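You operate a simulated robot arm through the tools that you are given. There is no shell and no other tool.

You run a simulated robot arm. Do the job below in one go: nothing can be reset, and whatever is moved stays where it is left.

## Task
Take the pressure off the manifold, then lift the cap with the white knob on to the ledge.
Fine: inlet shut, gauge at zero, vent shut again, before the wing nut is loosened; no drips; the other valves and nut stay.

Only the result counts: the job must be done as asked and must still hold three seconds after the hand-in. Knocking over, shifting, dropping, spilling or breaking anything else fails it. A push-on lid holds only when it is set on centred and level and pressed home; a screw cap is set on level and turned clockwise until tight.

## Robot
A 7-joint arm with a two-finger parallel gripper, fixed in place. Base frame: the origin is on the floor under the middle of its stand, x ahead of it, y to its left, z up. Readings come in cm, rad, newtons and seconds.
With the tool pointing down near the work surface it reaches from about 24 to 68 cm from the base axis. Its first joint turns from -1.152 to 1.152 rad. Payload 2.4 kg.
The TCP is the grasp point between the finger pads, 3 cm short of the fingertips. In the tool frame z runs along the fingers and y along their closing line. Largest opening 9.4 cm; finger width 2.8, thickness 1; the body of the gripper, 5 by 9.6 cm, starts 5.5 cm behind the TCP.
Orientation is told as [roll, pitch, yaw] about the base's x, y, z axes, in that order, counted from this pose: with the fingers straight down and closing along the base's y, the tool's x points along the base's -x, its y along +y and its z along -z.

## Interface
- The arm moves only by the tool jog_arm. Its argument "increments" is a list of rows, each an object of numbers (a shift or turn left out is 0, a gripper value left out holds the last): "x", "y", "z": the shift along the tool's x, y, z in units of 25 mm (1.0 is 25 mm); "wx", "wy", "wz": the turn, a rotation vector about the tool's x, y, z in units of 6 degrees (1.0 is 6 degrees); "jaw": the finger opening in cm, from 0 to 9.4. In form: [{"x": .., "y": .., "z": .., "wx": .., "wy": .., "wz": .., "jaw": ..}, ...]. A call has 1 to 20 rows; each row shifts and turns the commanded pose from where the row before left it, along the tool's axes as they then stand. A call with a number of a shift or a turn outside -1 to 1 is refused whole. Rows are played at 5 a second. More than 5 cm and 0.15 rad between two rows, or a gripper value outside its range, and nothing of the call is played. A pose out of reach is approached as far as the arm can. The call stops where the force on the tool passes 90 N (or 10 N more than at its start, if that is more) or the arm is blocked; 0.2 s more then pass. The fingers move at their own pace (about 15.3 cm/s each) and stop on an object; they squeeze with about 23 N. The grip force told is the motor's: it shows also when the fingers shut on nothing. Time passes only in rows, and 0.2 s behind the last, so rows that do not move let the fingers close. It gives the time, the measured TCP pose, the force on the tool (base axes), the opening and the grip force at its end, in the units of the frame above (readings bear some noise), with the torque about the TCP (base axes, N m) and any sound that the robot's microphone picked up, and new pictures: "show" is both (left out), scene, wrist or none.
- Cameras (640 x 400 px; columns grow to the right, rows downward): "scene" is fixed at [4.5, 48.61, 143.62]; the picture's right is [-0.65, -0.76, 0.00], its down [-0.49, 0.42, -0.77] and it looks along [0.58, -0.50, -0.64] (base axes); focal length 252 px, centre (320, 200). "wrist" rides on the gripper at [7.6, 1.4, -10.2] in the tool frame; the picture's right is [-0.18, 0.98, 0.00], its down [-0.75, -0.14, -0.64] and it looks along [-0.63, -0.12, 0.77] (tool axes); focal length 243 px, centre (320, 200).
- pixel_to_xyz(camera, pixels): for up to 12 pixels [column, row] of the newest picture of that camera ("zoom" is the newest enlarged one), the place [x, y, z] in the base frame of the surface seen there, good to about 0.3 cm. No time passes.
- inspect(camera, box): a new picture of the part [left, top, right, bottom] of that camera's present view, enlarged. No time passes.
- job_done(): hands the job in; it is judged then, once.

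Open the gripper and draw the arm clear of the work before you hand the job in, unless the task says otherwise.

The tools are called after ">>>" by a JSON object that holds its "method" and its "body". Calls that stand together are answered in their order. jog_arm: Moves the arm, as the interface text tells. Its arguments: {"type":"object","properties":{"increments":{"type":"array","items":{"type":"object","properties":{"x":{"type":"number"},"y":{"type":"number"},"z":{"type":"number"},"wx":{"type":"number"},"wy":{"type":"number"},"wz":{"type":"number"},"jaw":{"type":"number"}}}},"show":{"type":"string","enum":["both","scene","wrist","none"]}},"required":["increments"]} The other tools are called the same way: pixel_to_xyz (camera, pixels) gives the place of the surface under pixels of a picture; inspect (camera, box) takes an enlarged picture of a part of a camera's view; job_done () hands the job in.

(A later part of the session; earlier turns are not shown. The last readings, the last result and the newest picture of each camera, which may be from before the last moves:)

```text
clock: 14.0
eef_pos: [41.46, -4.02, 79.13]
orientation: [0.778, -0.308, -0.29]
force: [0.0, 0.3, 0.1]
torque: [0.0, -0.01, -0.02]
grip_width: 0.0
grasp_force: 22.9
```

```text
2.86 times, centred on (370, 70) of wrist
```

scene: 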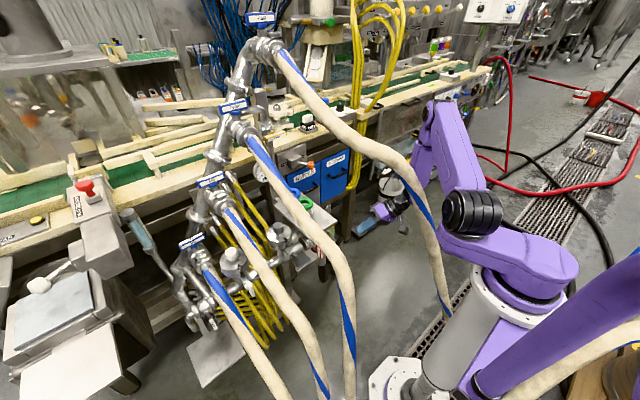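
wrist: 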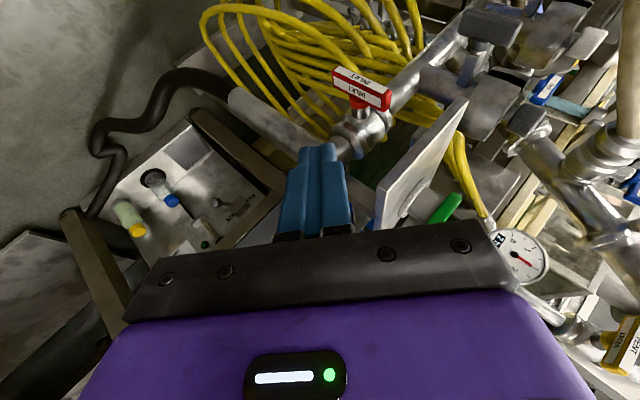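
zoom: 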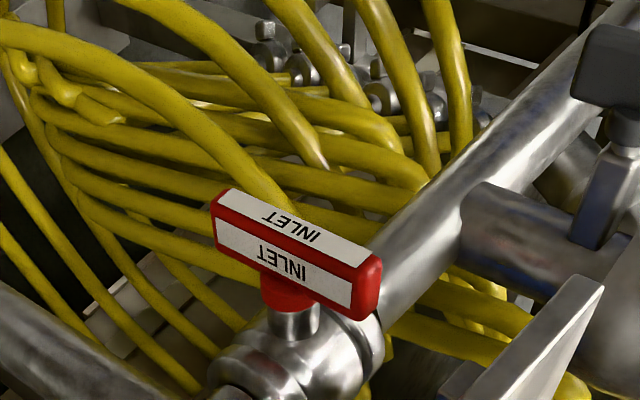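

The inlet bar is plainly across the pipe. Next I raise the hand on the right side and turn the tool to point forward-left, nearly level, toward the vent lever.

>>> {"method": "jog_arm", "body": {"increments": [{"x": -0.574, "y": 0.615, "z": -0.98}, {"x": -0.574, "y": 0.615, "z": -0.98}, {"x": -0.574, "y": 0.615, "z": -0.98}, {"x": -0.574, "y": 0.615, "z": -0.98}, {"x": -0.574, "y": 0.615, "z": -0.98}, {"x": -0.574, "y": 0.615, "z": -0.98}, {"x": -0.574, "y": 0.615, "z": -0.98}, {"x": -0.574, "y": 0.615, "z": -0.98}, {"wy": -1}, {"wy": -1}, {"wy": -1}, {"wy": -1}, {"wx": -1}, {"wx": -1}, {"wx": -1}], "show": "both"}}

```text
clock: 17.2
eef_pos: [44.06, -9.94, 104.1]
orientation: [1.248, -0.586, -0.641]
force: [0.1, 0.4, -0.3]
torque: [0.04, 0.01, -0.01]
grip_width: 0.0
grasp_force: 23.3
```

scene: 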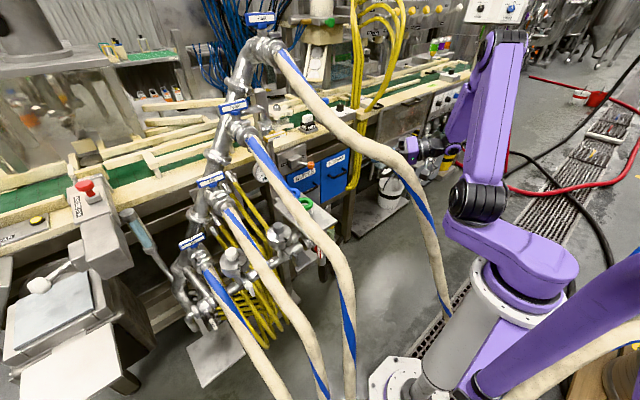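
wrist: 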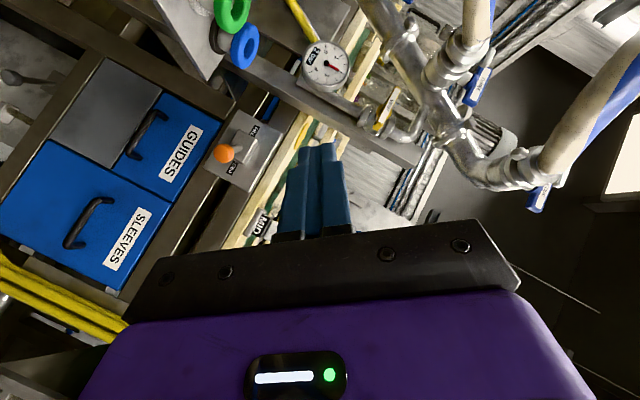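

The vent lever now appears at wrist (385,113) with the gauge at (326,63). I zoom and measure the lever's geometry.

>>> {"method": "inspect", "body": {"camera": "wrist", "box": [335, 70, 455, 150]}}

>>> {"method": "pixel_to_xyz", "body": {"camera": "zoom", "pixels": [[255, 250], [270, 210], [290, 170], [310, 120], [285, 220], [230, 200], [235, 160], [300, 250], [350, 250], [180, 160], [210, 190], [400, 250]]}}

```text
5.00 times, centred on (395, 110) of wrist
```

zoom: 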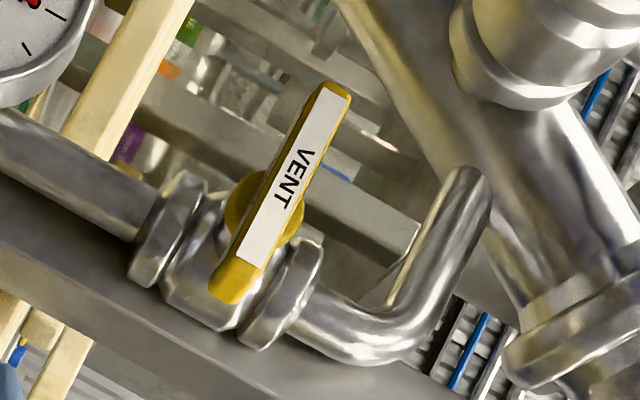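

```text
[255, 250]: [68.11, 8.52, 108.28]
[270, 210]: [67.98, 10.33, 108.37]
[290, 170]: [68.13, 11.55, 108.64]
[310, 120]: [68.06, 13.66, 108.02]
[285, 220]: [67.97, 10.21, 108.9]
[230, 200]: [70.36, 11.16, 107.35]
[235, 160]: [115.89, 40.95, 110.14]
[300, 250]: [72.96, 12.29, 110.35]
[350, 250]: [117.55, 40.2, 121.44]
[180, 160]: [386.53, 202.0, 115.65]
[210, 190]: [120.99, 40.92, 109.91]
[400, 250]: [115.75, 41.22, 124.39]
```

I get the bar's ends and hub more exactly.

>>> {"method": "pixel_to_xyz", "body": {"camera": "zoom", "pixels": [[225, 290], [235, 275], [245, 285], [335, 92], [342, 105], [325, 88], [245, 210], [298, 222], [185, 280], [220, 300], [245, 255], [280, 240]]}}

```text
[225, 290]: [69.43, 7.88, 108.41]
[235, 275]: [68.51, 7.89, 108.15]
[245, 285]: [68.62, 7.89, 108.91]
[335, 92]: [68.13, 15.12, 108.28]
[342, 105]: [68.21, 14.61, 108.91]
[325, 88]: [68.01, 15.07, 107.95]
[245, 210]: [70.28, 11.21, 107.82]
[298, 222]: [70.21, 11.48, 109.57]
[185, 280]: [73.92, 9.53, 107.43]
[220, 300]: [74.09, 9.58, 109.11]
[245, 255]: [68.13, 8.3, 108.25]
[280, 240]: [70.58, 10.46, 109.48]
```

The vent bar spans y 7.85–15.15, pivot near (69, 11.5, 108.45), front face x=68. I will use the gripper as a wrench: move forward on the right, then turn the tool level (pointing +x with ~18° yaw left) with fingers closing vertically, and open the jaw.

>>> {"method": "jog_arm", "body": {"increments": [{"x": -0.38, "y": 0.277, "z": 0.862}, {"x": -0.38, "y": 0.277, "z": 0.862}, {"x": -0.38, "y": 0.277, "z": 0.862}, {"x": -0.38, "y": 0.277, "z": 0.862}, {"x": -0.38, "y": 0.277, "z": 0.862}, {"x": -0.38, "y": 0.277, "z": 0.862}, {"wx": -0.149, "wy": -0.594, "wz": 0.781}, {"wx": -0.149, "wy": -0.594, "wz": 0.781}, {"wx": -0.149, "wy": -0.594, "wz": 0.781}, {"wx": -0.149, "wy": -0.594, "wz": 0.781}, {"wx": -0.149, "wy": -0.594, "wz": 0.781}, {"wx": -0.149, "wy": -0.594, "wz": 0.781}, {"wx": -0.149, "wy": -0.594, "wz": 0.781}, {"wx": -0.149, "wy": -0.594, "wz": 0.781}, {"jaw": 4}], "show": "both"}}

```text
clock: 20.4
eef_pos: [56.09, -1.92, 107.02]
orientation: [1.568, 0.0, -1.256]
force: [-0.5, -0.7, -0.7]
torque: [0.0, -0.03, -0.03]
grip_width: 4.0
grasp_force: 0.0
```

scene: 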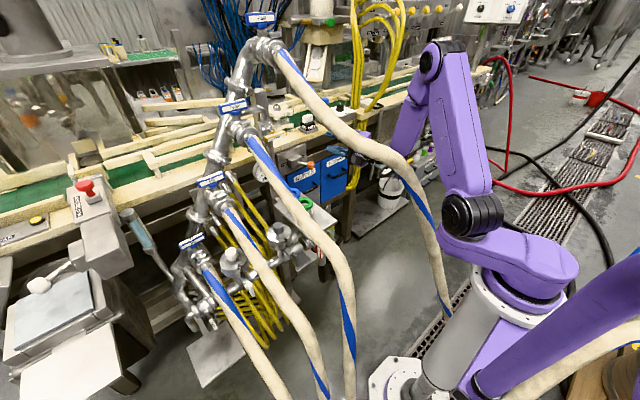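
wrist: 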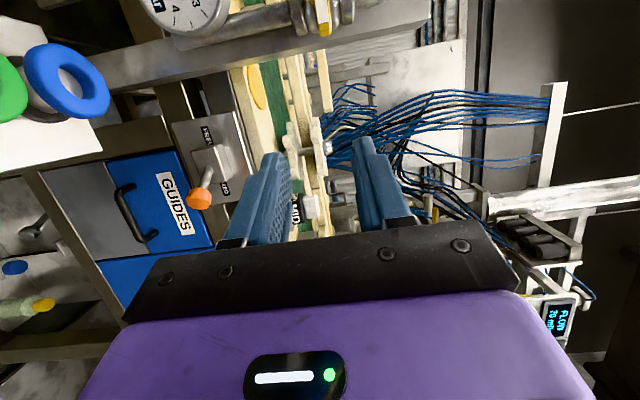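

The tool is level now. To keep the forearm clear of hose FOUR I yaw 12° more to the left and move to 10 cm short of the vent bar, aligned with its centre.

>>> {"method": "jog_arm", "body": {"increments": [{"wy": 1}, {"wy": 1}, {"x": 0.529, "y": 0.143, "z": 0.767}, {"x": 0.529, "y": 0.143, "z": 0.767}, {"x": 0.529, "y": 0.143, "z": 0.767}, {"x": 0.529, "y": 0.143, "z": 0.767}], "show": "both"}}

```text
clock: 21.8
eef_pos: [60.09, 6.39, 108.52]
orientation: [1.568, 0.0, -1.045]
force: [0.2, -0.6, 0.4]
torque: [-0.02, 0.0, 0.01]
grip_width: 4.0
grasp_force: 0.1
```

scene: 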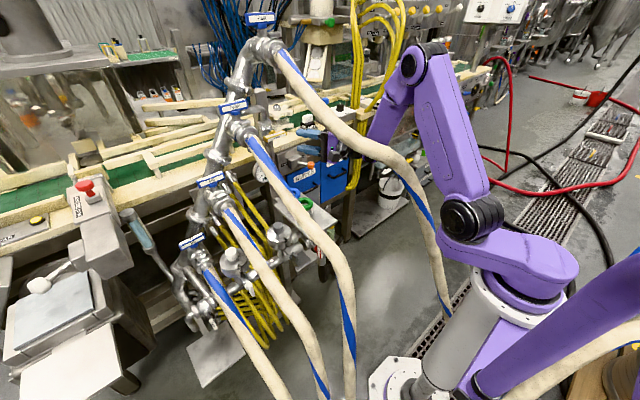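
wrist: 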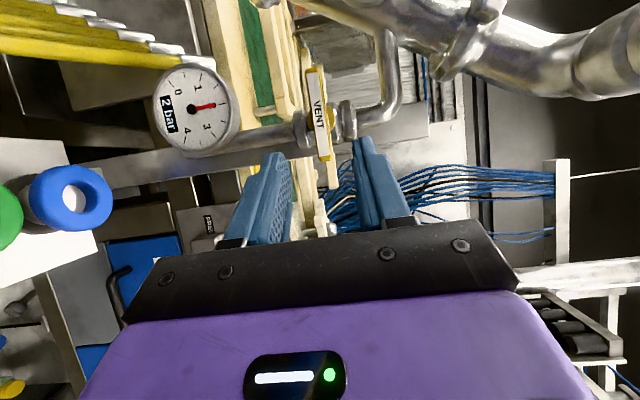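

The vent bar sits at wrist (318,112) between the fingers' directions, gauge at (195,108) still showing 2 bar. I re-measure the bar from this closer view.

>>> {"method": "inspect", "body": {"camera": "wrist", "box": [260, 50, 400, 180]}}

>>> {"method": "pixel_to_xyz", "body": {"camera": "wrist", "pixels": [[316, 75], [318, 90], [319, 112], [322, 135], [324, 152], [312, 112], [327, 112], [307, 112], [300, 125], [346, 120], [330, 155], [316, 155]]}}

```text
3.08 times, centred on (330, 115) of wrist
```

zoom: 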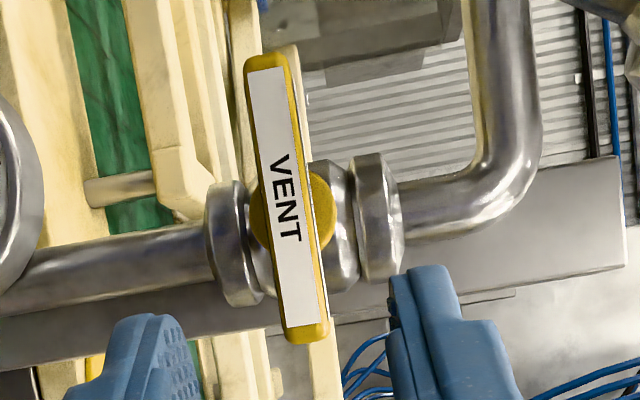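

```text
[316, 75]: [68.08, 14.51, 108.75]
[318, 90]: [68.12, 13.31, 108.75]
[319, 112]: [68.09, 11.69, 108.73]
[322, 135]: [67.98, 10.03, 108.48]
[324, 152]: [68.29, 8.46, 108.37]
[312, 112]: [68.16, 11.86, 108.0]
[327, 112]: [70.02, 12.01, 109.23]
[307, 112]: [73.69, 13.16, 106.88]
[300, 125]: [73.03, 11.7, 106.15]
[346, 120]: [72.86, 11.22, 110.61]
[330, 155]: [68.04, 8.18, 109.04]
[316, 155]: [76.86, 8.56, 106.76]
```

Bar centre is at about (68.75, 11.5, 108.48). I slide forward with the jaw straddling the bar and close on it.

>>> {"method": "jog_arm", "body": {"increments": [{"x": 0.012, "y": -0.005, "z": 0.968}, {"x": 0.012, "y": -0.005, "z": 0.968}, {"x": 0.012, "y": -0.005, "z": 0.968}, {"jaw": 1}, {}, {}], "show": "both"}}

>>> {"method": "inspect", "body": {"camera": "wrist", "box": [240, 80, 420, 220]}}

```text
clock: 23.2
eef_pos: [66.21, 10.12, 108.43]
orientation: [1.568, 0.0, -1.044]
force: [-2.8, 1.5, -2.7]
torque: [-0.08, -0.07, 0.05]
grip_width: 1.24
grasp_force: 44.7
```

scene: 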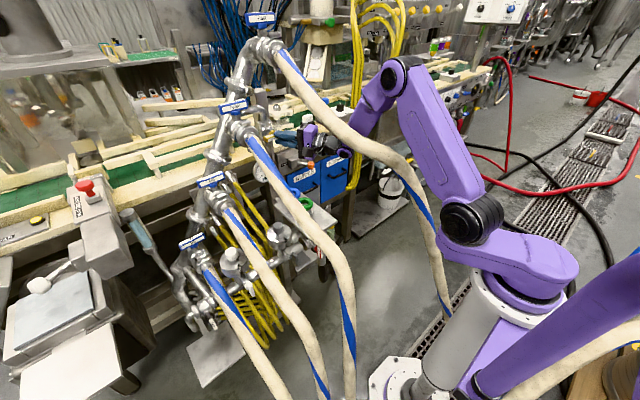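
wrist: 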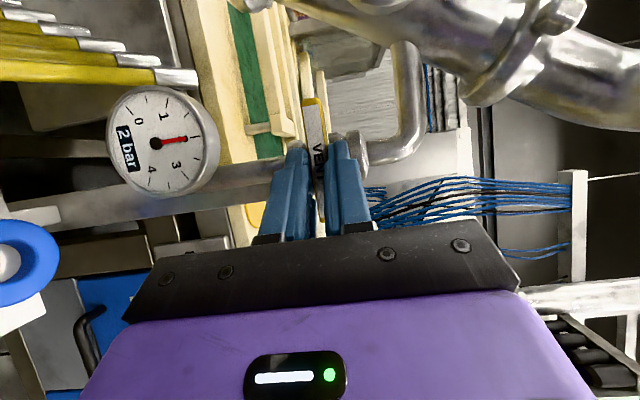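

```text
2.86 times, centred on (330, 150) of wrist
```

zoom: 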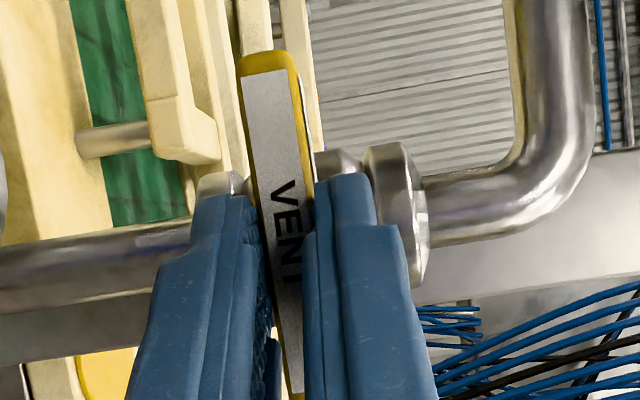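

The bar is held at 1.24 cm. I ease the jaw slightly so it acts as a wrench and try turning counter-clockwise (negative wz) a little, watching torque.

>>> {"method": "jog_arm", "body": {"increments": [{"jaw": 1.6}, {"wz": -1}, {"wz": -1}, {"wz": -1}, {"wz": -1}], "show": "wrist"}}

>>> {"method": "inspect", "body": {"camera": "wrist", "box": [240, 80, 420, 220]}}

```text
clock: 24.4
eef_pos: [66.17, 10.16, 108.47]
orientation: [1.567, -0.421, -1.044]
force: [0.0, -0.5, -1.7]
torque: [-0.01, 0.05, 0.03]
grip_width: 1.73
grasp_force: 1.0
```

wrist: 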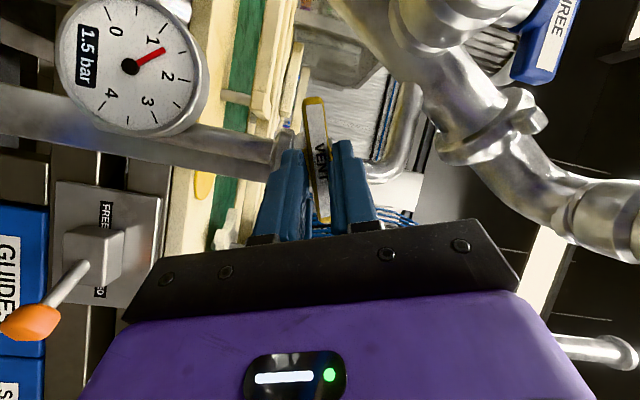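

```text
2.86 times, centred on (330, 150) of wrist
```

zoom: 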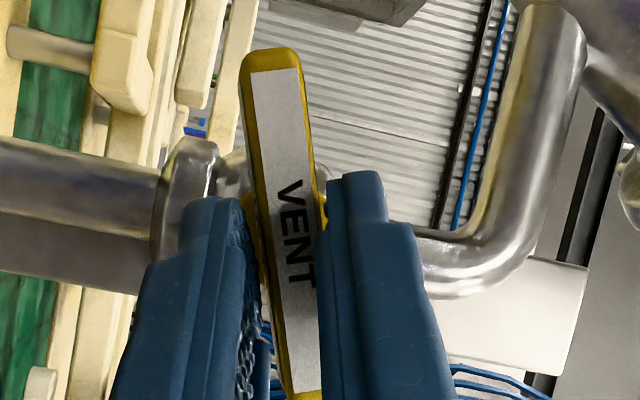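

It works: the gauge dropped to 1.5 bar as the vent bar turned counter-clockwise. I turn further and let the pressure bleed off.

>>> {"method": "jog_arm", "body": {"increments": [{"jaw": 1.8, "wz": -1}, {"wz": -1}, {"wz": -1}, {"wz": -1}, {"wz": -1}, {"wz": -1}], "show": "wrist"}}

>>> {"method": "inspect", "body": {"camera": "wrist", "box": [240, 80, 420, 220]}}

```text
clock: 25.8
eef_pos: [66.38, 10.11, 108.53]
orientation: [1.566, -1.049, -1.043]
force: [0.7, -2.7, -1.4]
torque: [0.01, 0.09, -0.07]
grip_width: 1.97
grasp_force: 1.5
```

wrist: 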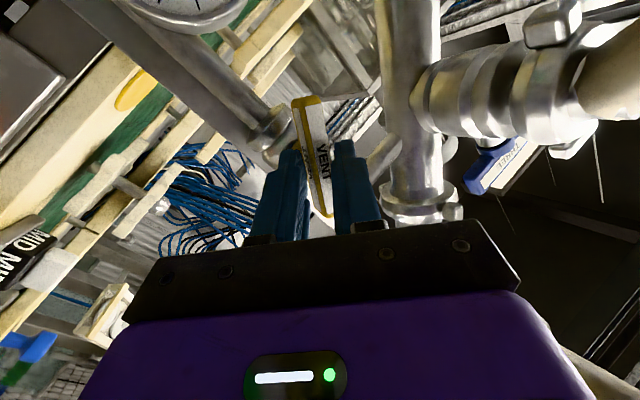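

```text
2.86 times, centred on (330, 150) of wrist
```

zoom: 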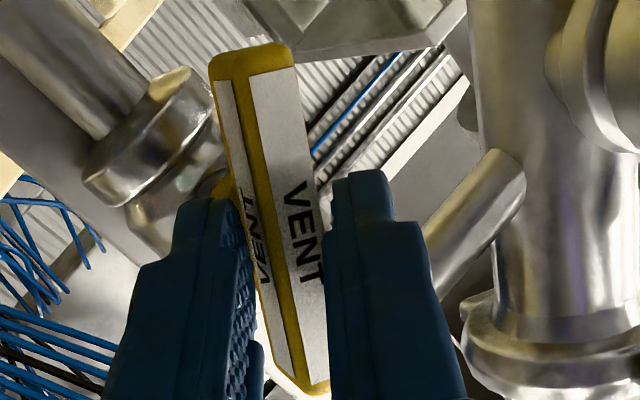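

Turned 60°; the gauge is at the top edge of the wrist picture (190,0). I look at it with an extended zoom and also from the scene camera.

>>> {"method": "inspect", "body": {"camera": "wrist", "box": [90, 0, 290, 10]}}

>>> {"method": "inspect", "body": {"camera": "scene", "box": [245, 120, 325, 190]}}

```text
3.20 times, centred on (190, 5) of wrist
```

zoom: 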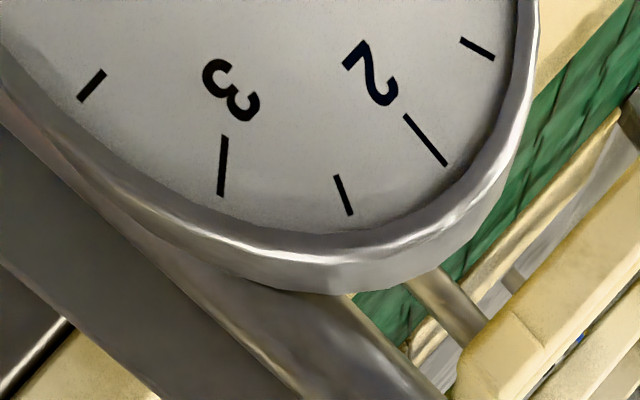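

```text
5.71 times, centred on (285, 155) of scene
```

zoom: 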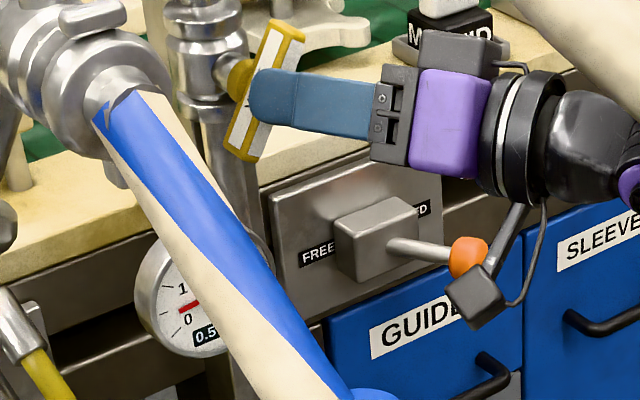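

The gauge reads about 0.5 bar and is falling. I wait a few seconds with the vent open.

>>> {"method": "jog_arm", "body": {"increments": [{}, {}, {}, {}, {}, {}, {}, {}, {}, {}, {}, {}, {}, {}, {}], "show": "scene"}}

>>> {"method": "inspect", "body": {"camera": "scene", "box": [245, 120, 325, 190]}}

>>> {"method": "inspect", "body": {"camera": "scene", "box": [250, 160, 280, 185]}}

```text
clock: 29.0
eef_pos: [66.39, 10.05, 108.55]
orientation: [1.564, -1.048, -1.041]
force: [0.3, -1.8, 0.1]
torque: [0.01, 0.03, -0.05]
grip_width: 1.87
grasp_force: 0.9
```

scene: 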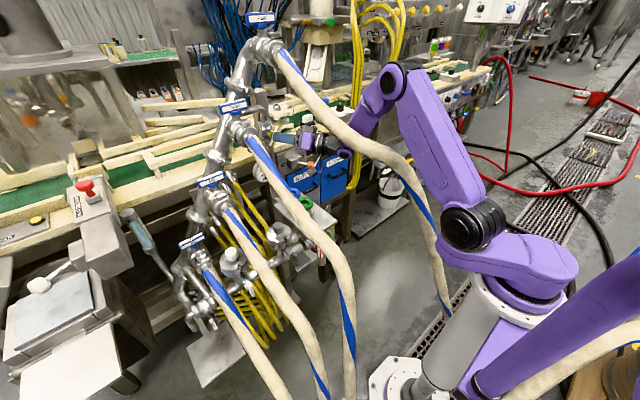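

```text
5.71 times, centred on (285, 155) of scene
```

zoom: 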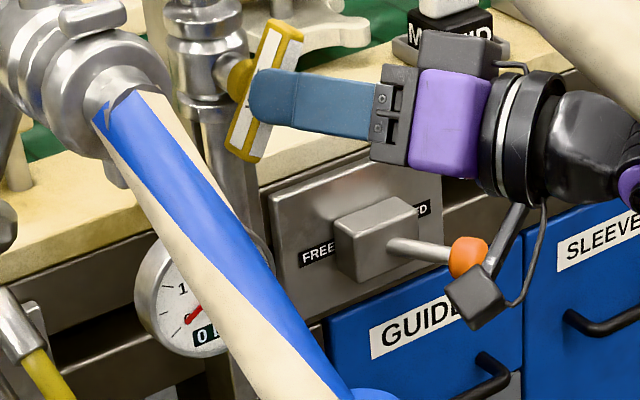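

```text
16.00 times, centred on (265, 172) of scene
```

zoom: 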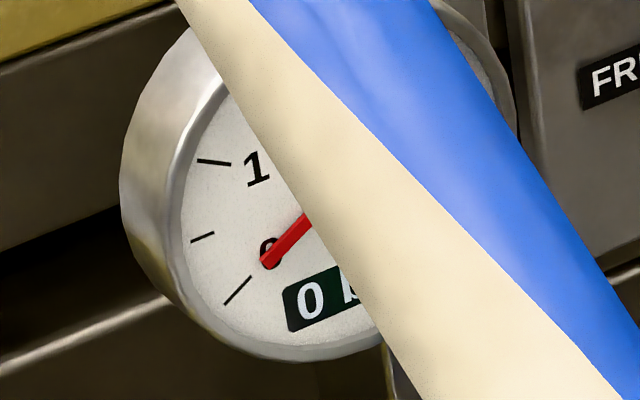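

The gauge shows 0 bar with the needle on zero. I turn the vent back clockwise to horizontal and squeeze to align it.

>>> {"method": "jog_arm", "body": {"increments": [{"wz": 1}, {"wz": 1}, {"wz": 1}, {"wz": 1}, {"wz": 1}, {"wz": 1}, {"wz": 1}, {"wz": 1}, {"wz": 1}, {"wz": 1}, {"wz": 0.5}, {"jaw": 1}, {}], "show": "both"}}

>>> {"method": "inspect", "body": {"camera": "wrist", "box": [240, 80, 420, 220]}}

```text
clock: 31.8
eef_pos: [66.33, 10.15, 108.37]
orientation: [1.57, 0.053, -1.046]
force: [-0.1, -0.9, 3.0]
torque: [-1.11, -0.53, -0.37]
grip_width: 1.32
grasp_force: 45.1
```

scene: 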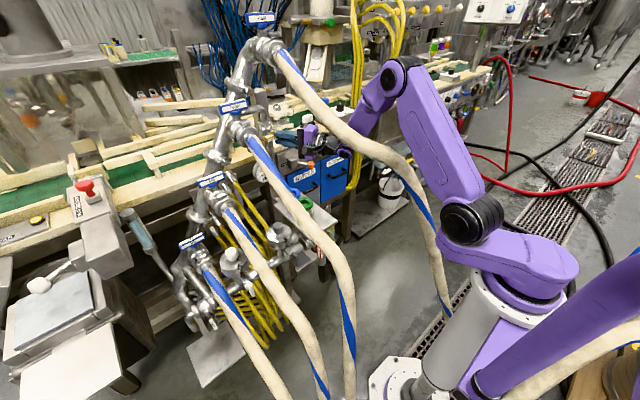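
wrist: 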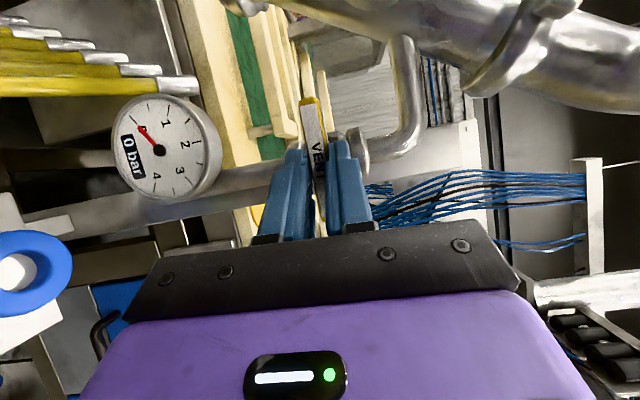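

```text
2.86 times, centred on (330, 150) of wrist
```

zoom: 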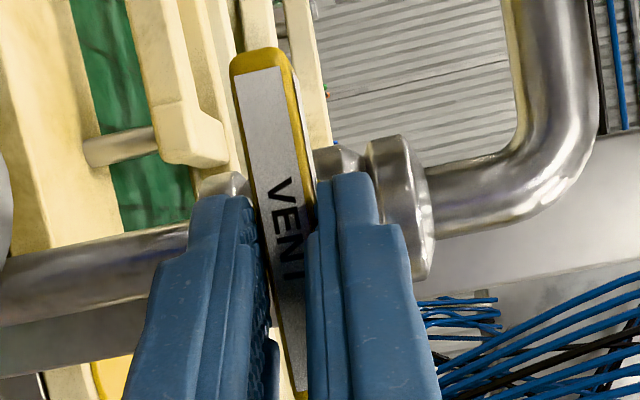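

The reaction torque (−1.1 N·m) shows the vent is back against its shut stop, gauge 0 bar. I open the jaw and back straight out.

>>> {"method": "jog_arm", "body": {"increments": [{"jaw": 4}, {"wz": -0.5}, {"z": -1}, {"z": -1}, {"z": -1}], "show": "both"}}

>>> {"method": "inspect", "body": {"camera": "wrist", "box": [150, 50, 410, 190]}}

>>> {"method": "pixel_to_xyz", "body": {"camera": "wrist", "pixels": [[316, 75], [318, 90], [319, 112], [322, 135], [324, 152]]}}

```text
clock: 33.0
eef_pos: [59.82, 6.32, 108.49]
orientation: [1.569, 0.001, -1.046]
force: [0.1, 0.6, 0.2]
torque: [0.02, 0.01, 0.03]
grip_width: 4.0
grasp_force: 0.0
```

scene: 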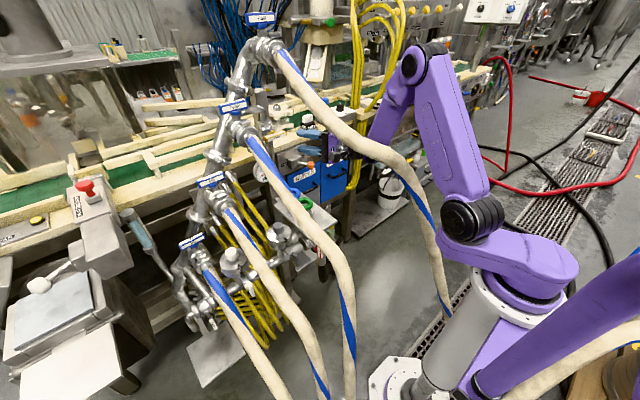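
wrist: 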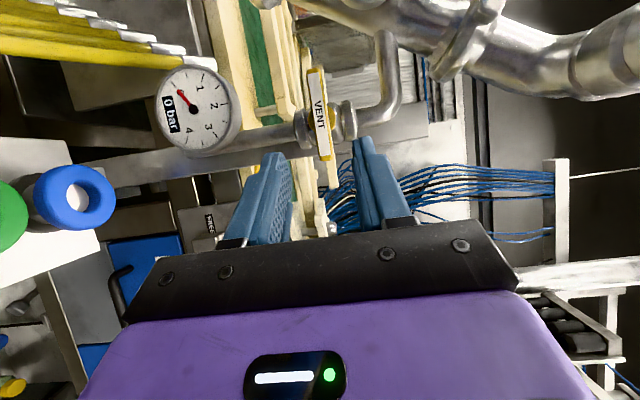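

```text
2.46 times, centred on (280, 120) of wrist
```

zoom: 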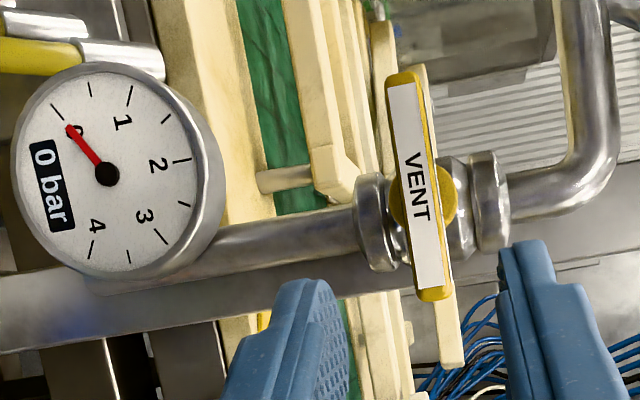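

```text
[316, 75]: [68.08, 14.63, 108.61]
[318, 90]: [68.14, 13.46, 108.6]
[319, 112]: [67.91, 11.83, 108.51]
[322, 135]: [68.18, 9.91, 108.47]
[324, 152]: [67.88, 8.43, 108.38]
```

Gauge at zero and vent bar back to its original horizontal place. Now I withdraw to the right of hose FOUR before swinging over to the caps.

>>> {"method": "jog_arm", "body": {"increments": [{"x": -0.256, "y": 0.2, "z": -0.956}, {"x": -0.256, "y": 0.2, "z": -0.956}, {"x": -0.256, "y": 0.2, "z": -0.956}, {"x": -0.256, "y": 0.2, "z": -0.956}, {"x": -0.256, "y": 0.2, "z": -0.956}, {"x": -0.256, "y": 0.2, "z": -0.956}, {"x": -0.256, "y": 0.2, "z": -0.956}, {"x": -0.256, "y": 0.2, "z": -0.956}], "show": "none"}}

>>> {"method": "jog_arm", "body": {"increments": [{"wx": 0.75, "wy": 0.433, "wz": -0.433}, {"wx": 0.75, "wy": 0.433, "wz": -0.433}, {"wx": 0.75, "wy": 0.433, "wz": -0.433}, {"wx": 0.75, "wy": 0.433, "wz": -0.433}, {"wx": 0.75, "wy": 0.433, "wz": -0.433}, {"wx": 0.75, "wy": 0.433, "wz": -0.433}, {"wx": 0.75, "wy": 0.433, "wz": -0.433}, {"wx": 0.75, "wy": 0.433, "wz": -0.433}, {"wx": 0.75, "wy": 0.433, "wz": -0.433}, {"wx": 0.75, "wy": 0.433, "wz": -0.433}, {"wx": 0.75, "wy": 0.433, "wz": -0.433}, {"wx": 0.75, "wy": 0.433, "wz": -0.433}, {"wx": 0.75, "wy": 0.433, "wz": -0.433}, {"wx": 0.75, "wy": 0.433, "wz": -0.433}, {"wx": 0.75, "wy": 0.433, "wz": -0.433}, {"wx": 0.75, "wy": 0.433, "wz": -0.433}, {"wx": 0.75, "wy": 0.433, "wz": -0.433}, {"wx": 0.75, "wy": 0.433, "wz": -0.433}], "show": "both"}}

```text
clock: 34.8
eef_pos: [45.88, -7.64, 112.62]
orientation: [1.569, 0.0, -1.046]
force: [-0.5, 0.3, -0.2]
torque: [-0.05, -0.01, 0.01]
grip_width: 4.01
grasp_force: 0.0
```

```text
clock: 38.6
eef_pos: [45.85, -7.76, 112.57]
orientation: [-0.006, 0.002, 0.003]
force: [0.0, 0.3, -0.2]
torque: [-0.02, -0.02, 0.02]
grip_width: 4.01
grasp_force: 0.1
```

scene: 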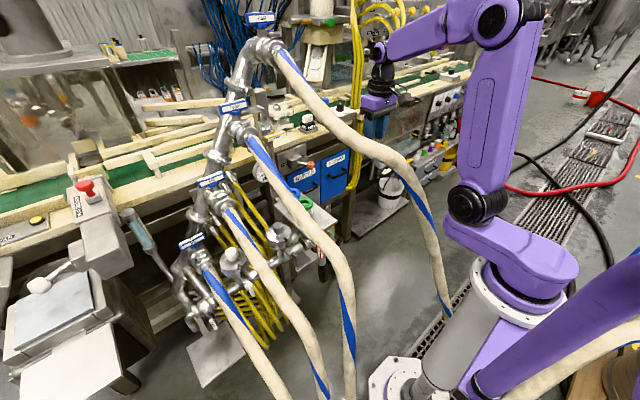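
wrist: 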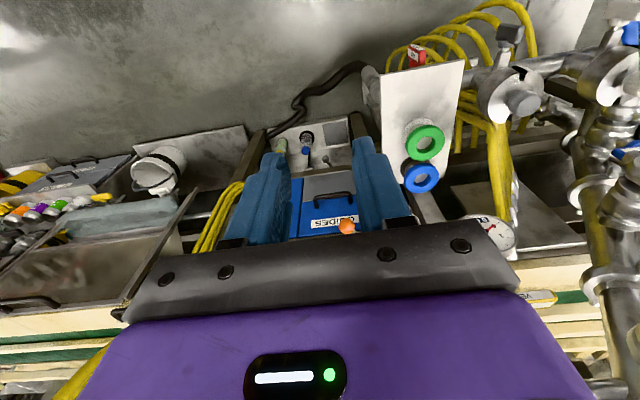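

Tool points straight down again, to the right of hose FOUR. I rise to z≈128, then swing left above all hoses toward the white-knob cap.

>>> {"method": "jog_arm", "body": {"increments": [{"x": 0.571, "z": -0.886}, {"x": 0.571, "z": -0.886}, {"x": 0.571, "z": -0.886}, {"x": 0.571, "z": -0.886}, {"x": 0.571, "z": -0.886}, {"x": 0.571, "z": -0.886}, {"x": 0.571, "z": -0.886}], "show": "none"}}

>>> {"method": "jog_arm", "body": {"increments": [{"y": 0.978}, {"y": 0.978}, {"y": 0.978}, {"y": 0.978}, {"y": 0.978}, {"y": 0.978}, {"y": 0.978}, {"y": 0.978}, {"y": 0.978}, {"y": 0.978}, {"y": 0.978}, {"y": 0.978}, {"y": 0.978}, {"y": 0.978}, {"y": 0.978}, {"y": 0.978}, {"y": 0.978}, {"y": 0.978}], "show": "both"}}

```text
clock: 40.2
eef_pos: [35.77, -7.55, 128.14]
orientation: [-0.004, 0.003, 0.002]
force: [0.3, 0.1, 0.7]
torque: [0.01, -0.02, 0.02]
grip_width: 3.99
grasp_force: 0.1
```

```text
clock: 44.0
eef_pos: [35.85, 36.38, 128.02]
orientation: [-0.004, 0.0, 0.003]
force: [0.3, 0.7, -0.4]
torque: [-0.02, 0.01, 0.01]
grip_width: 3.98
grasp_force: 0.1
```

scene: 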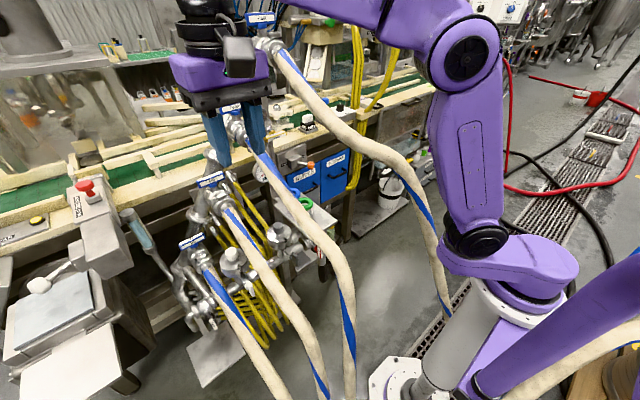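
wrist: 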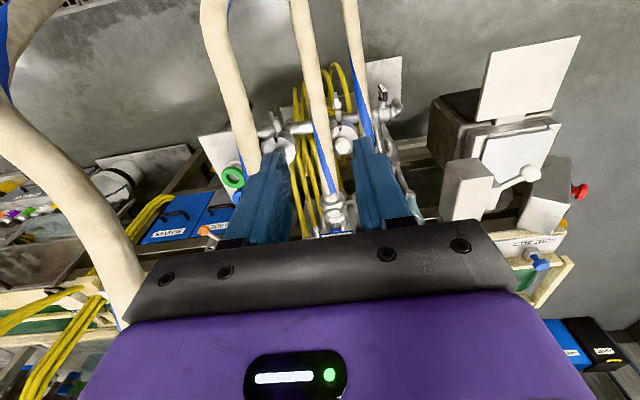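

From here the white-knob cap is at wrist (345,140), between hose TWO (left) and hose ONE (right). I zoom in on the cap and its white wing nut.

>>> {"method": "inspect", "body": {"camera": "wrist", "box": [310, 80, 420, 170]}}

>>> {"method": "pixel_to_xyz", "body": {"camera": "zoom", "pixels": [[215, 270], [240, 210], [265, 250], [200, 220], [225, 130], [225, 110], [230, 165], [330, 200], [420, 160], [245, 190], [190, 260], [260, 290]]}}

```text
4.44 times, centred on (365, 125) of wrist
```

zoom: 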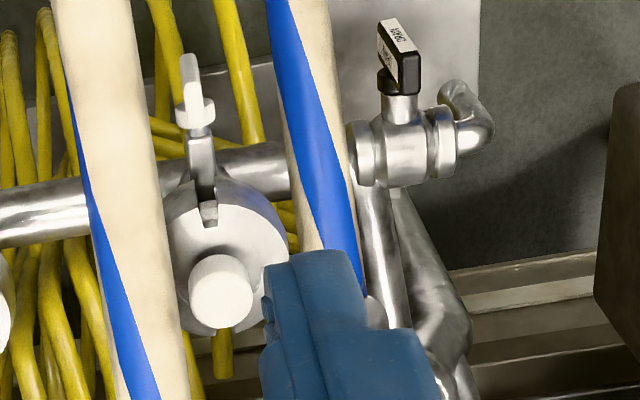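

```text
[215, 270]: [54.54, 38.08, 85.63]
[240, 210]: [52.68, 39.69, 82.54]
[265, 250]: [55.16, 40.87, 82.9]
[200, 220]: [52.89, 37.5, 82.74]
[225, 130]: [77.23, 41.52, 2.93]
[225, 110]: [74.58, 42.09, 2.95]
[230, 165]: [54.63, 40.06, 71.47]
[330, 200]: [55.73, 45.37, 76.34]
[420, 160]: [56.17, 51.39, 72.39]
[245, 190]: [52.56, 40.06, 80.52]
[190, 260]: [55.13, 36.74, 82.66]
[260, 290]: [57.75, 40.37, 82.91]
```

I lower the hand in front-left of the cap for a closer look at the wing nut and slot.

>>> {"method": "jog_arm", "body": {"increments": [{"x": 0.16, "y": 0.2, "z": 1}, {"x": 0.16, "y": 0.2, "z": 1}, {"x": 0.16, "y": 0.2, "z": 1}, {"x": 0.16, "y": 0.2, "z": 1}, {"x": 0.16, "y": 0.2, "z": 1}, {"x": 0.16, "y": 0.2, "z": 1}, {"x": 0.16, "y": 0.2, "z": 1}, {"x": 0.16, "y": 0.2, "z": 1}, {"x": 0.16, "y": 0.2, "z": 1}, {"x": 0.16, "y": 0.2, "z": 1}], "show": "both"}}

>>> {"method": "inspect", "body": {"camera": "wrist", "box": [220, 80, 380, 180]}}

```text
clock: 46.2
eef_pos: [31.57, 41.27, 102.64]
orientation: [-0.002, 0.002, 0.004]
force: [0.5, 0.2, 0.5]
torque: [0.02, -0.01, 0.0]
grip_width: 4.0
grasp_force: 0.1
```

scene: 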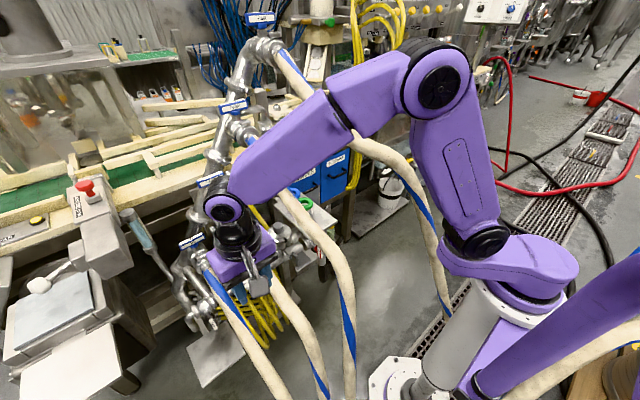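
wrist: 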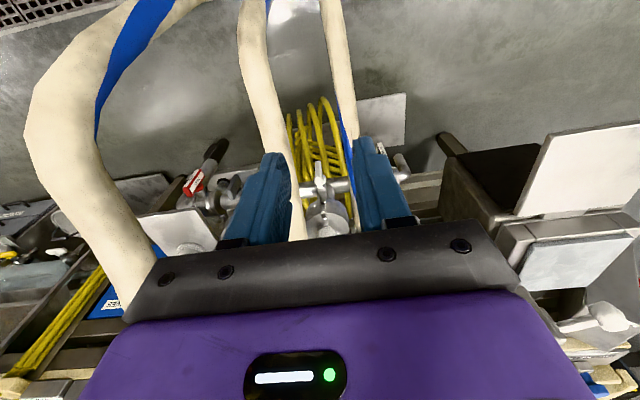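

```text
4.00 times, centred on (300, 130) of wrist
```

zoom: 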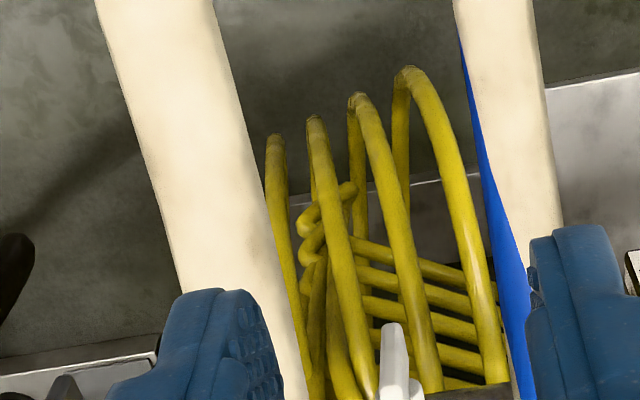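

The cap shows at wrist (325,205) with the wing nut at (320,175). I zoom exactly there and measure.

>>> {"method": "inspect", "body": {"camera": "wrist", "box": [280, 150, 380, 240]}}

>>> {"method": "pixel_to_xyz", "body": {"camera": "zoom", "pixels": [[275, 60], [280, 90], [300, 120], [285, 130], [275, 75], [310, 180], [315, 230], [350, 260], [330, 330], [300, 260], [270, 300], [320, 215]]}}

```text
4.44 times, centred on (330, 195) of wrist
```

zoom: 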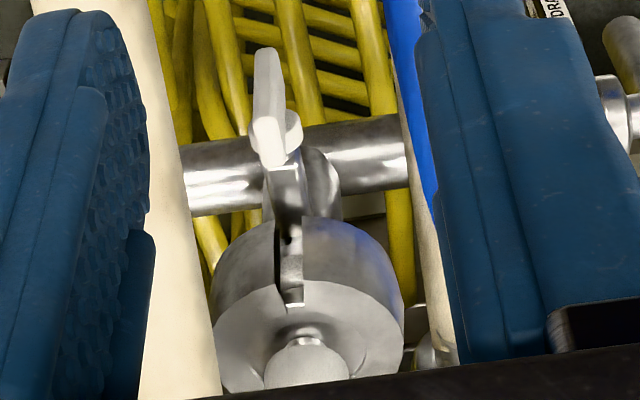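

```text
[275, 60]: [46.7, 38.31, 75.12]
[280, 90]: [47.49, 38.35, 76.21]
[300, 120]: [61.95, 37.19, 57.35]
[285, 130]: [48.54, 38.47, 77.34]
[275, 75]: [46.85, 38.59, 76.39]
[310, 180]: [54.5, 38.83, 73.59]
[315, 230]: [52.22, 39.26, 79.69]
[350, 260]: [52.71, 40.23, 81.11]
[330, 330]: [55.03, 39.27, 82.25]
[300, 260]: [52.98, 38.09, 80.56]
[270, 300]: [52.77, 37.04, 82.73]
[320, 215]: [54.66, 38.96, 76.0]
```

I get more points along the white bar and its bolt for its length and axis.

>>> {"method": "pixel_to_xyz", "body": {"camera": "zoom", "pixels": [[262, 100], [262, 120], [262, 140], [268, 155], [275, 162], [258, 140], [277, 120], [290, 180], [292, 200], [285, 190], [295, 140], [268, 52]]}}

```text
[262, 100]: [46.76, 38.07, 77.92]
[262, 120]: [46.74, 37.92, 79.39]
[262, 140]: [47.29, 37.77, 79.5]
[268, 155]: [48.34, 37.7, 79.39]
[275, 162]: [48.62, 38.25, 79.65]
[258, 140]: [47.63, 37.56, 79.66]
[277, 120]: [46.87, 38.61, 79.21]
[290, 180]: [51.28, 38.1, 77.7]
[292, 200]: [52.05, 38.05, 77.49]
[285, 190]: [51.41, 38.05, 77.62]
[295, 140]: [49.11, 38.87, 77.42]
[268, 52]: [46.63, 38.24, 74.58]
```

The wing bar is vertical: x 46.7–48.4, z 74.5–79.7, y 37.6–38.8, turning axis along x at (y 38.2, z 77.1). I now measure hose TWO and ONE here to keep the hand clear.

>>> {"method": "pixel_to_xyz", "body": {"camera": "wrist", "pixels": [[252, 40], [262, 80], [275, 120], [290, 165], [285, 140], [296, 200], [299, 230], [270, 80], [283, 120], [335, 40], [343, 90], [350, 130]]}}

```text
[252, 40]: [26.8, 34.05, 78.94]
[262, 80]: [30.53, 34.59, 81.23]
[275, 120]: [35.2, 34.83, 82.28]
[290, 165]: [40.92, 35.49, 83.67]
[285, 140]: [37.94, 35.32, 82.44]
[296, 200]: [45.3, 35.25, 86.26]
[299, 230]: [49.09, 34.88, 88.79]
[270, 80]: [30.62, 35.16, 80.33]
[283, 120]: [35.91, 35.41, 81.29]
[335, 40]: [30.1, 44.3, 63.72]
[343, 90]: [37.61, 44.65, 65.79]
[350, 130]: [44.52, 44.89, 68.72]
```

Wing bar needs a counter-clockwise turn about x (top goes left). I will push its top end from the right with closed fingers, coming in leaned from the left; first I turn the tool 90° so the camera sits on the left side.

>>> {"method": "jog_arm", "body": {"increments": [{"jaw": 0, "wz": 1}, {"wz": 1}, {"wz": 1}, {"wz": 1}, {"wz": 1}, {"wz": 1}, {"wz": 1}, {"wz": 1}, {"wz": 1}, {"wz": 1}, {"wz": 1}, {"wz": 1}, {"wz": 1}, {"wz": 1}, {"wz": 1}], "show": "none"}}

>>> {"method": "jog_arm", "body": {"increments": [{"wy": -1}, {"wy": -1}, {"wy": -1}, {"wy": -1}, {"wx": -1}, {"wx": -1}], "show": "both"}}

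```text
clock: 49.4
eef_pos: [31.58, 41.29, 102.89]
orientation: [-0.004, -0.003, -1.571]
force: [-0.3, -0.2, 0.1]
torque: [0.05, -0.01, 0.01]
grip_width: 0.02
grasp_force: 22.9
```

```text
clock: 50.8
eef_pos: [31.64, 41.28, 102.9]
orientation: [0.207, -0.423, -1.566]
force: [0.8, 0.2, 0.6]
torque: [0.01, -0.01, 0.02]
grip_width: 0.01
grasp_force: 22.8
```

scene: 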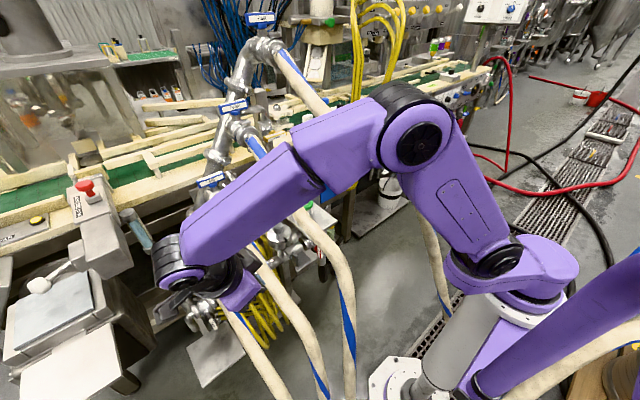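
wrist: 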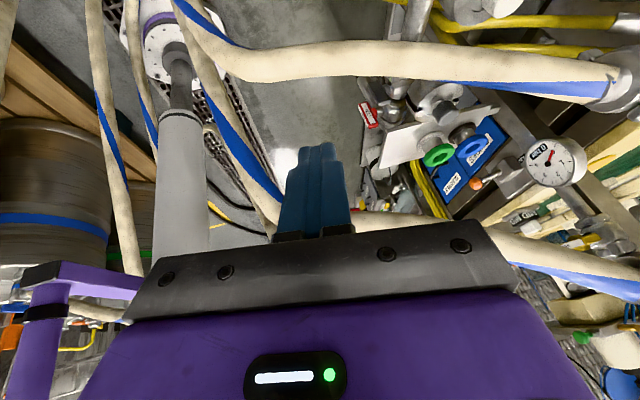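

The tool now leans from the left (t≈(0.21,−0.40,−0.89)). I move to the approach line above-left of the wing nut, still about 15 cm away.

>>> {"method": "jog_arm", "body": {"increments": [{"x": 0.345, "y": 0.837, "z": 0.612}, {"x": 0.345, "y": 0.837, "z": 0.612}, {"x": 0.345, "y": 0.837, "z": 0.612}, {"x": 0.345, "y": 0.837, "z": 0.612}, {"x": 0.345, "y": 0.837, "z": 0.612}], "show": "both"}}

>>> {"method": "inspect", "body": {"camera": "wrist", "box": [240, 60, 440, 190]}}

```text
clock: 52.0
eef_pos: [43.55, 43.06, 96.21]
orientation: [0.207, -0.422, -1.565]
force: [0.7, -0.6, -0.1]
torque: [-0.02, 0.02, 0.03]
grip_width: 0.02
grasp_force: 22.9
```

scene: 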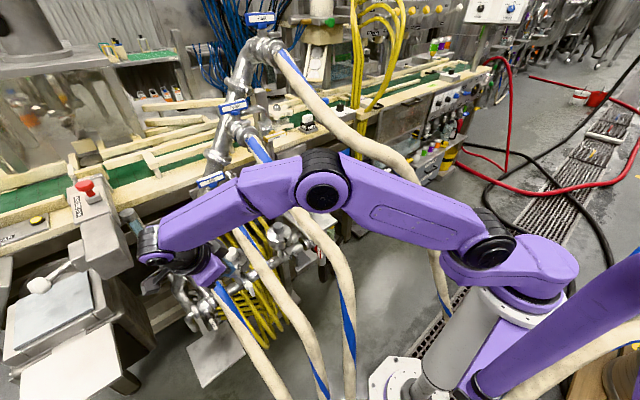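
wrist: 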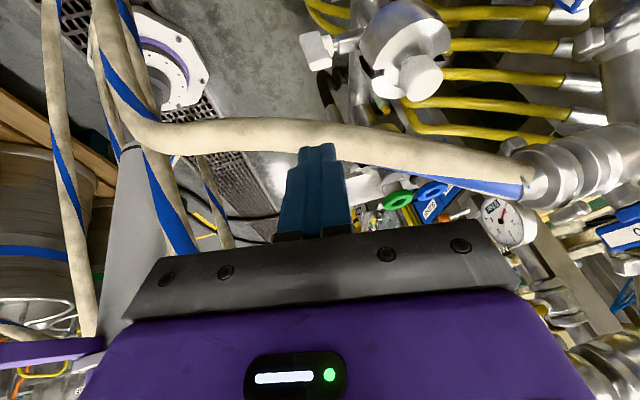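

```text
3.08 times, centred on (340, 125) of wrist
```

zoom: 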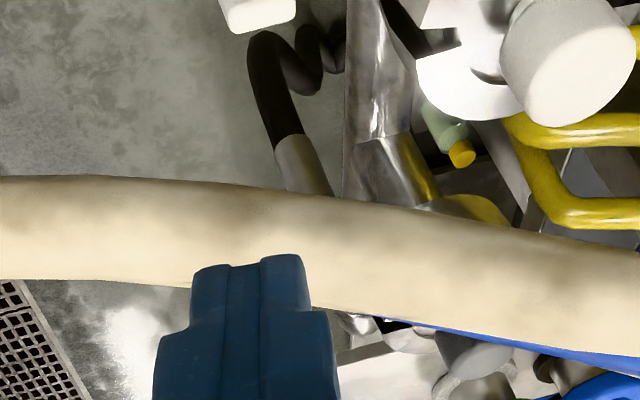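

The arm is rather stretched here, so I check where the upper arm and forearm run relative to the hoses.

>>> {"method": "pixel_to_xyz", "body": {"camera": "scene", "pixels": [[490, 235], [450, 215], [410, 200], [370, 190], [325, 185], [290, 185], [250, 195], [200, 215], [155, 245], [380, 225], [300, 215], [340, 205]]}}

>>> {"method": "pixel_to_xyz", "body": {"camera": "wrist", "pixels": [[317, 45], [325, 50], [330, 38], [310, 40], [355, 45], [400, 80], [250, 135], [350, 135], [420, 150], [480, 170], [318, 160], [385, 90]]}}

```text
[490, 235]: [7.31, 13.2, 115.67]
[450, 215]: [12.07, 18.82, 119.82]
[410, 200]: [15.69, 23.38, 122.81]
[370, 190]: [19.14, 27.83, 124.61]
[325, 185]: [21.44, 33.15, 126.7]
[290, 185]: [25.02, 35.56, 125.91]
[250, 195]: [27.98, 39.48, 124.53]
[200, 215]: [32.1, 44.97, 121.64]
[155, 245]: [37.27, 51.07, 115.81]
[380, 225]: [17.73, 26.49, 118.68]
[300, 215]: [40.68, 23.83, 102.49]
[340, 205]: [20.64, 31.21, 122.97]
```

```text
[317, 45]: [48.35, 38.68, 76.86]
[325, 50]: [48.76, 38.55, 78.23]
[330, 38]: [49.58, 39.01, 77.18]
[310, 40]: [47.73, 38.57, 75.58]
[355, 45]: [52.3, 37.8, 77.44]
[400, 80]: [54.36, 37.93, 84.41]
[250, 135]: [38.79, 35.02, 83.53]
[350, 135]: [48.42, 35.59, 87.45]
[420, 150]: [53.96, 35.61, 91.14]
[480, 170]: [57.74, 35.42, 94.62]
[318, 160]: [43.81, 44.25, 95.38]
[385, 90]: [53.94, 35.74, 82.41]
```

Arm links run above z=115, well over the hoses. I advance along the tool axis to put the closed fingertips just right of the wing bar's top end.

>>> {"method": "jog_arm", "body": {"increments": [{"z": 1}, {"z": 1}, {"z": 1}, {"z": 1}, {"z": 1}], "show": "both"}}

>>> {"method": "inspect", "body": {"camera": "wrist", "box": [220, 40, 440, 200]}}

```text
clock: 53.2
eef_pos: [45.93, 38.09, 85.05]
orientation: [0.206, -0.421, -1.565]
force: [-0.2, 0.0, 0.6]
torque: [0.02, 0.02, -0.03]
grip_width: 0.0
grasp_force: 22.9
```

scene: 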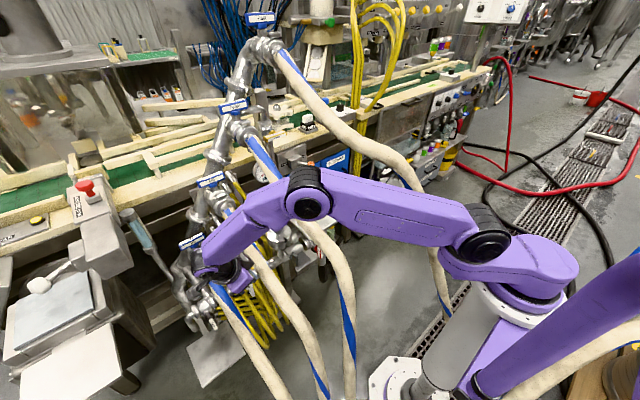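
wrist: 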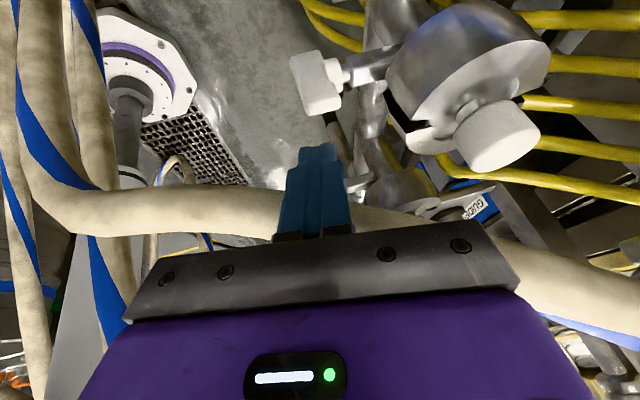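

```text
2.50 times, centred on (330, 120) of wrist
```

zoom: 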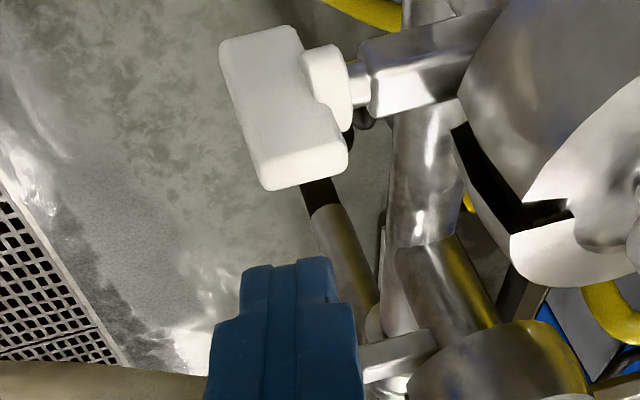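

I measure the wing bar's corners in this close view.

>>> {"method": "pixel_to_xyz", "body": {"camera": "zoom", "pixels": [[228, 50], [245, 110], [265, 160], [275, 180], [290, 40], [310, 100], [330, 140], [335, 160], [300, 170], [325, 70], [400, 75], [285, 290]]}}

```text
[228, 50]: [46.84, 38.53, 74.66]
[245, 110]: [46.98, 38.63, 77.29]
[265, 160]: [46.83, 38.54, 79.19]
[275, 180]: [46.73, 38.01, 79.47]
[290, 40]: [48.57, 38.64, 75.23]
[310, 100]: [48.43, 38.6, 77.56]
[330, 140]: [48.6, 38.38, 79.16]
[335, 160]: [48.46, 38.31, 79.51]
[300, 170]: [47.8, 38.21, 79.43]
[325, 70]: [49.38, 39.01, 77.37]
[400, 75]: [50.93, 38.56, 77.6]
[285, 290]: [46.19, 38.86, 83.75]
```

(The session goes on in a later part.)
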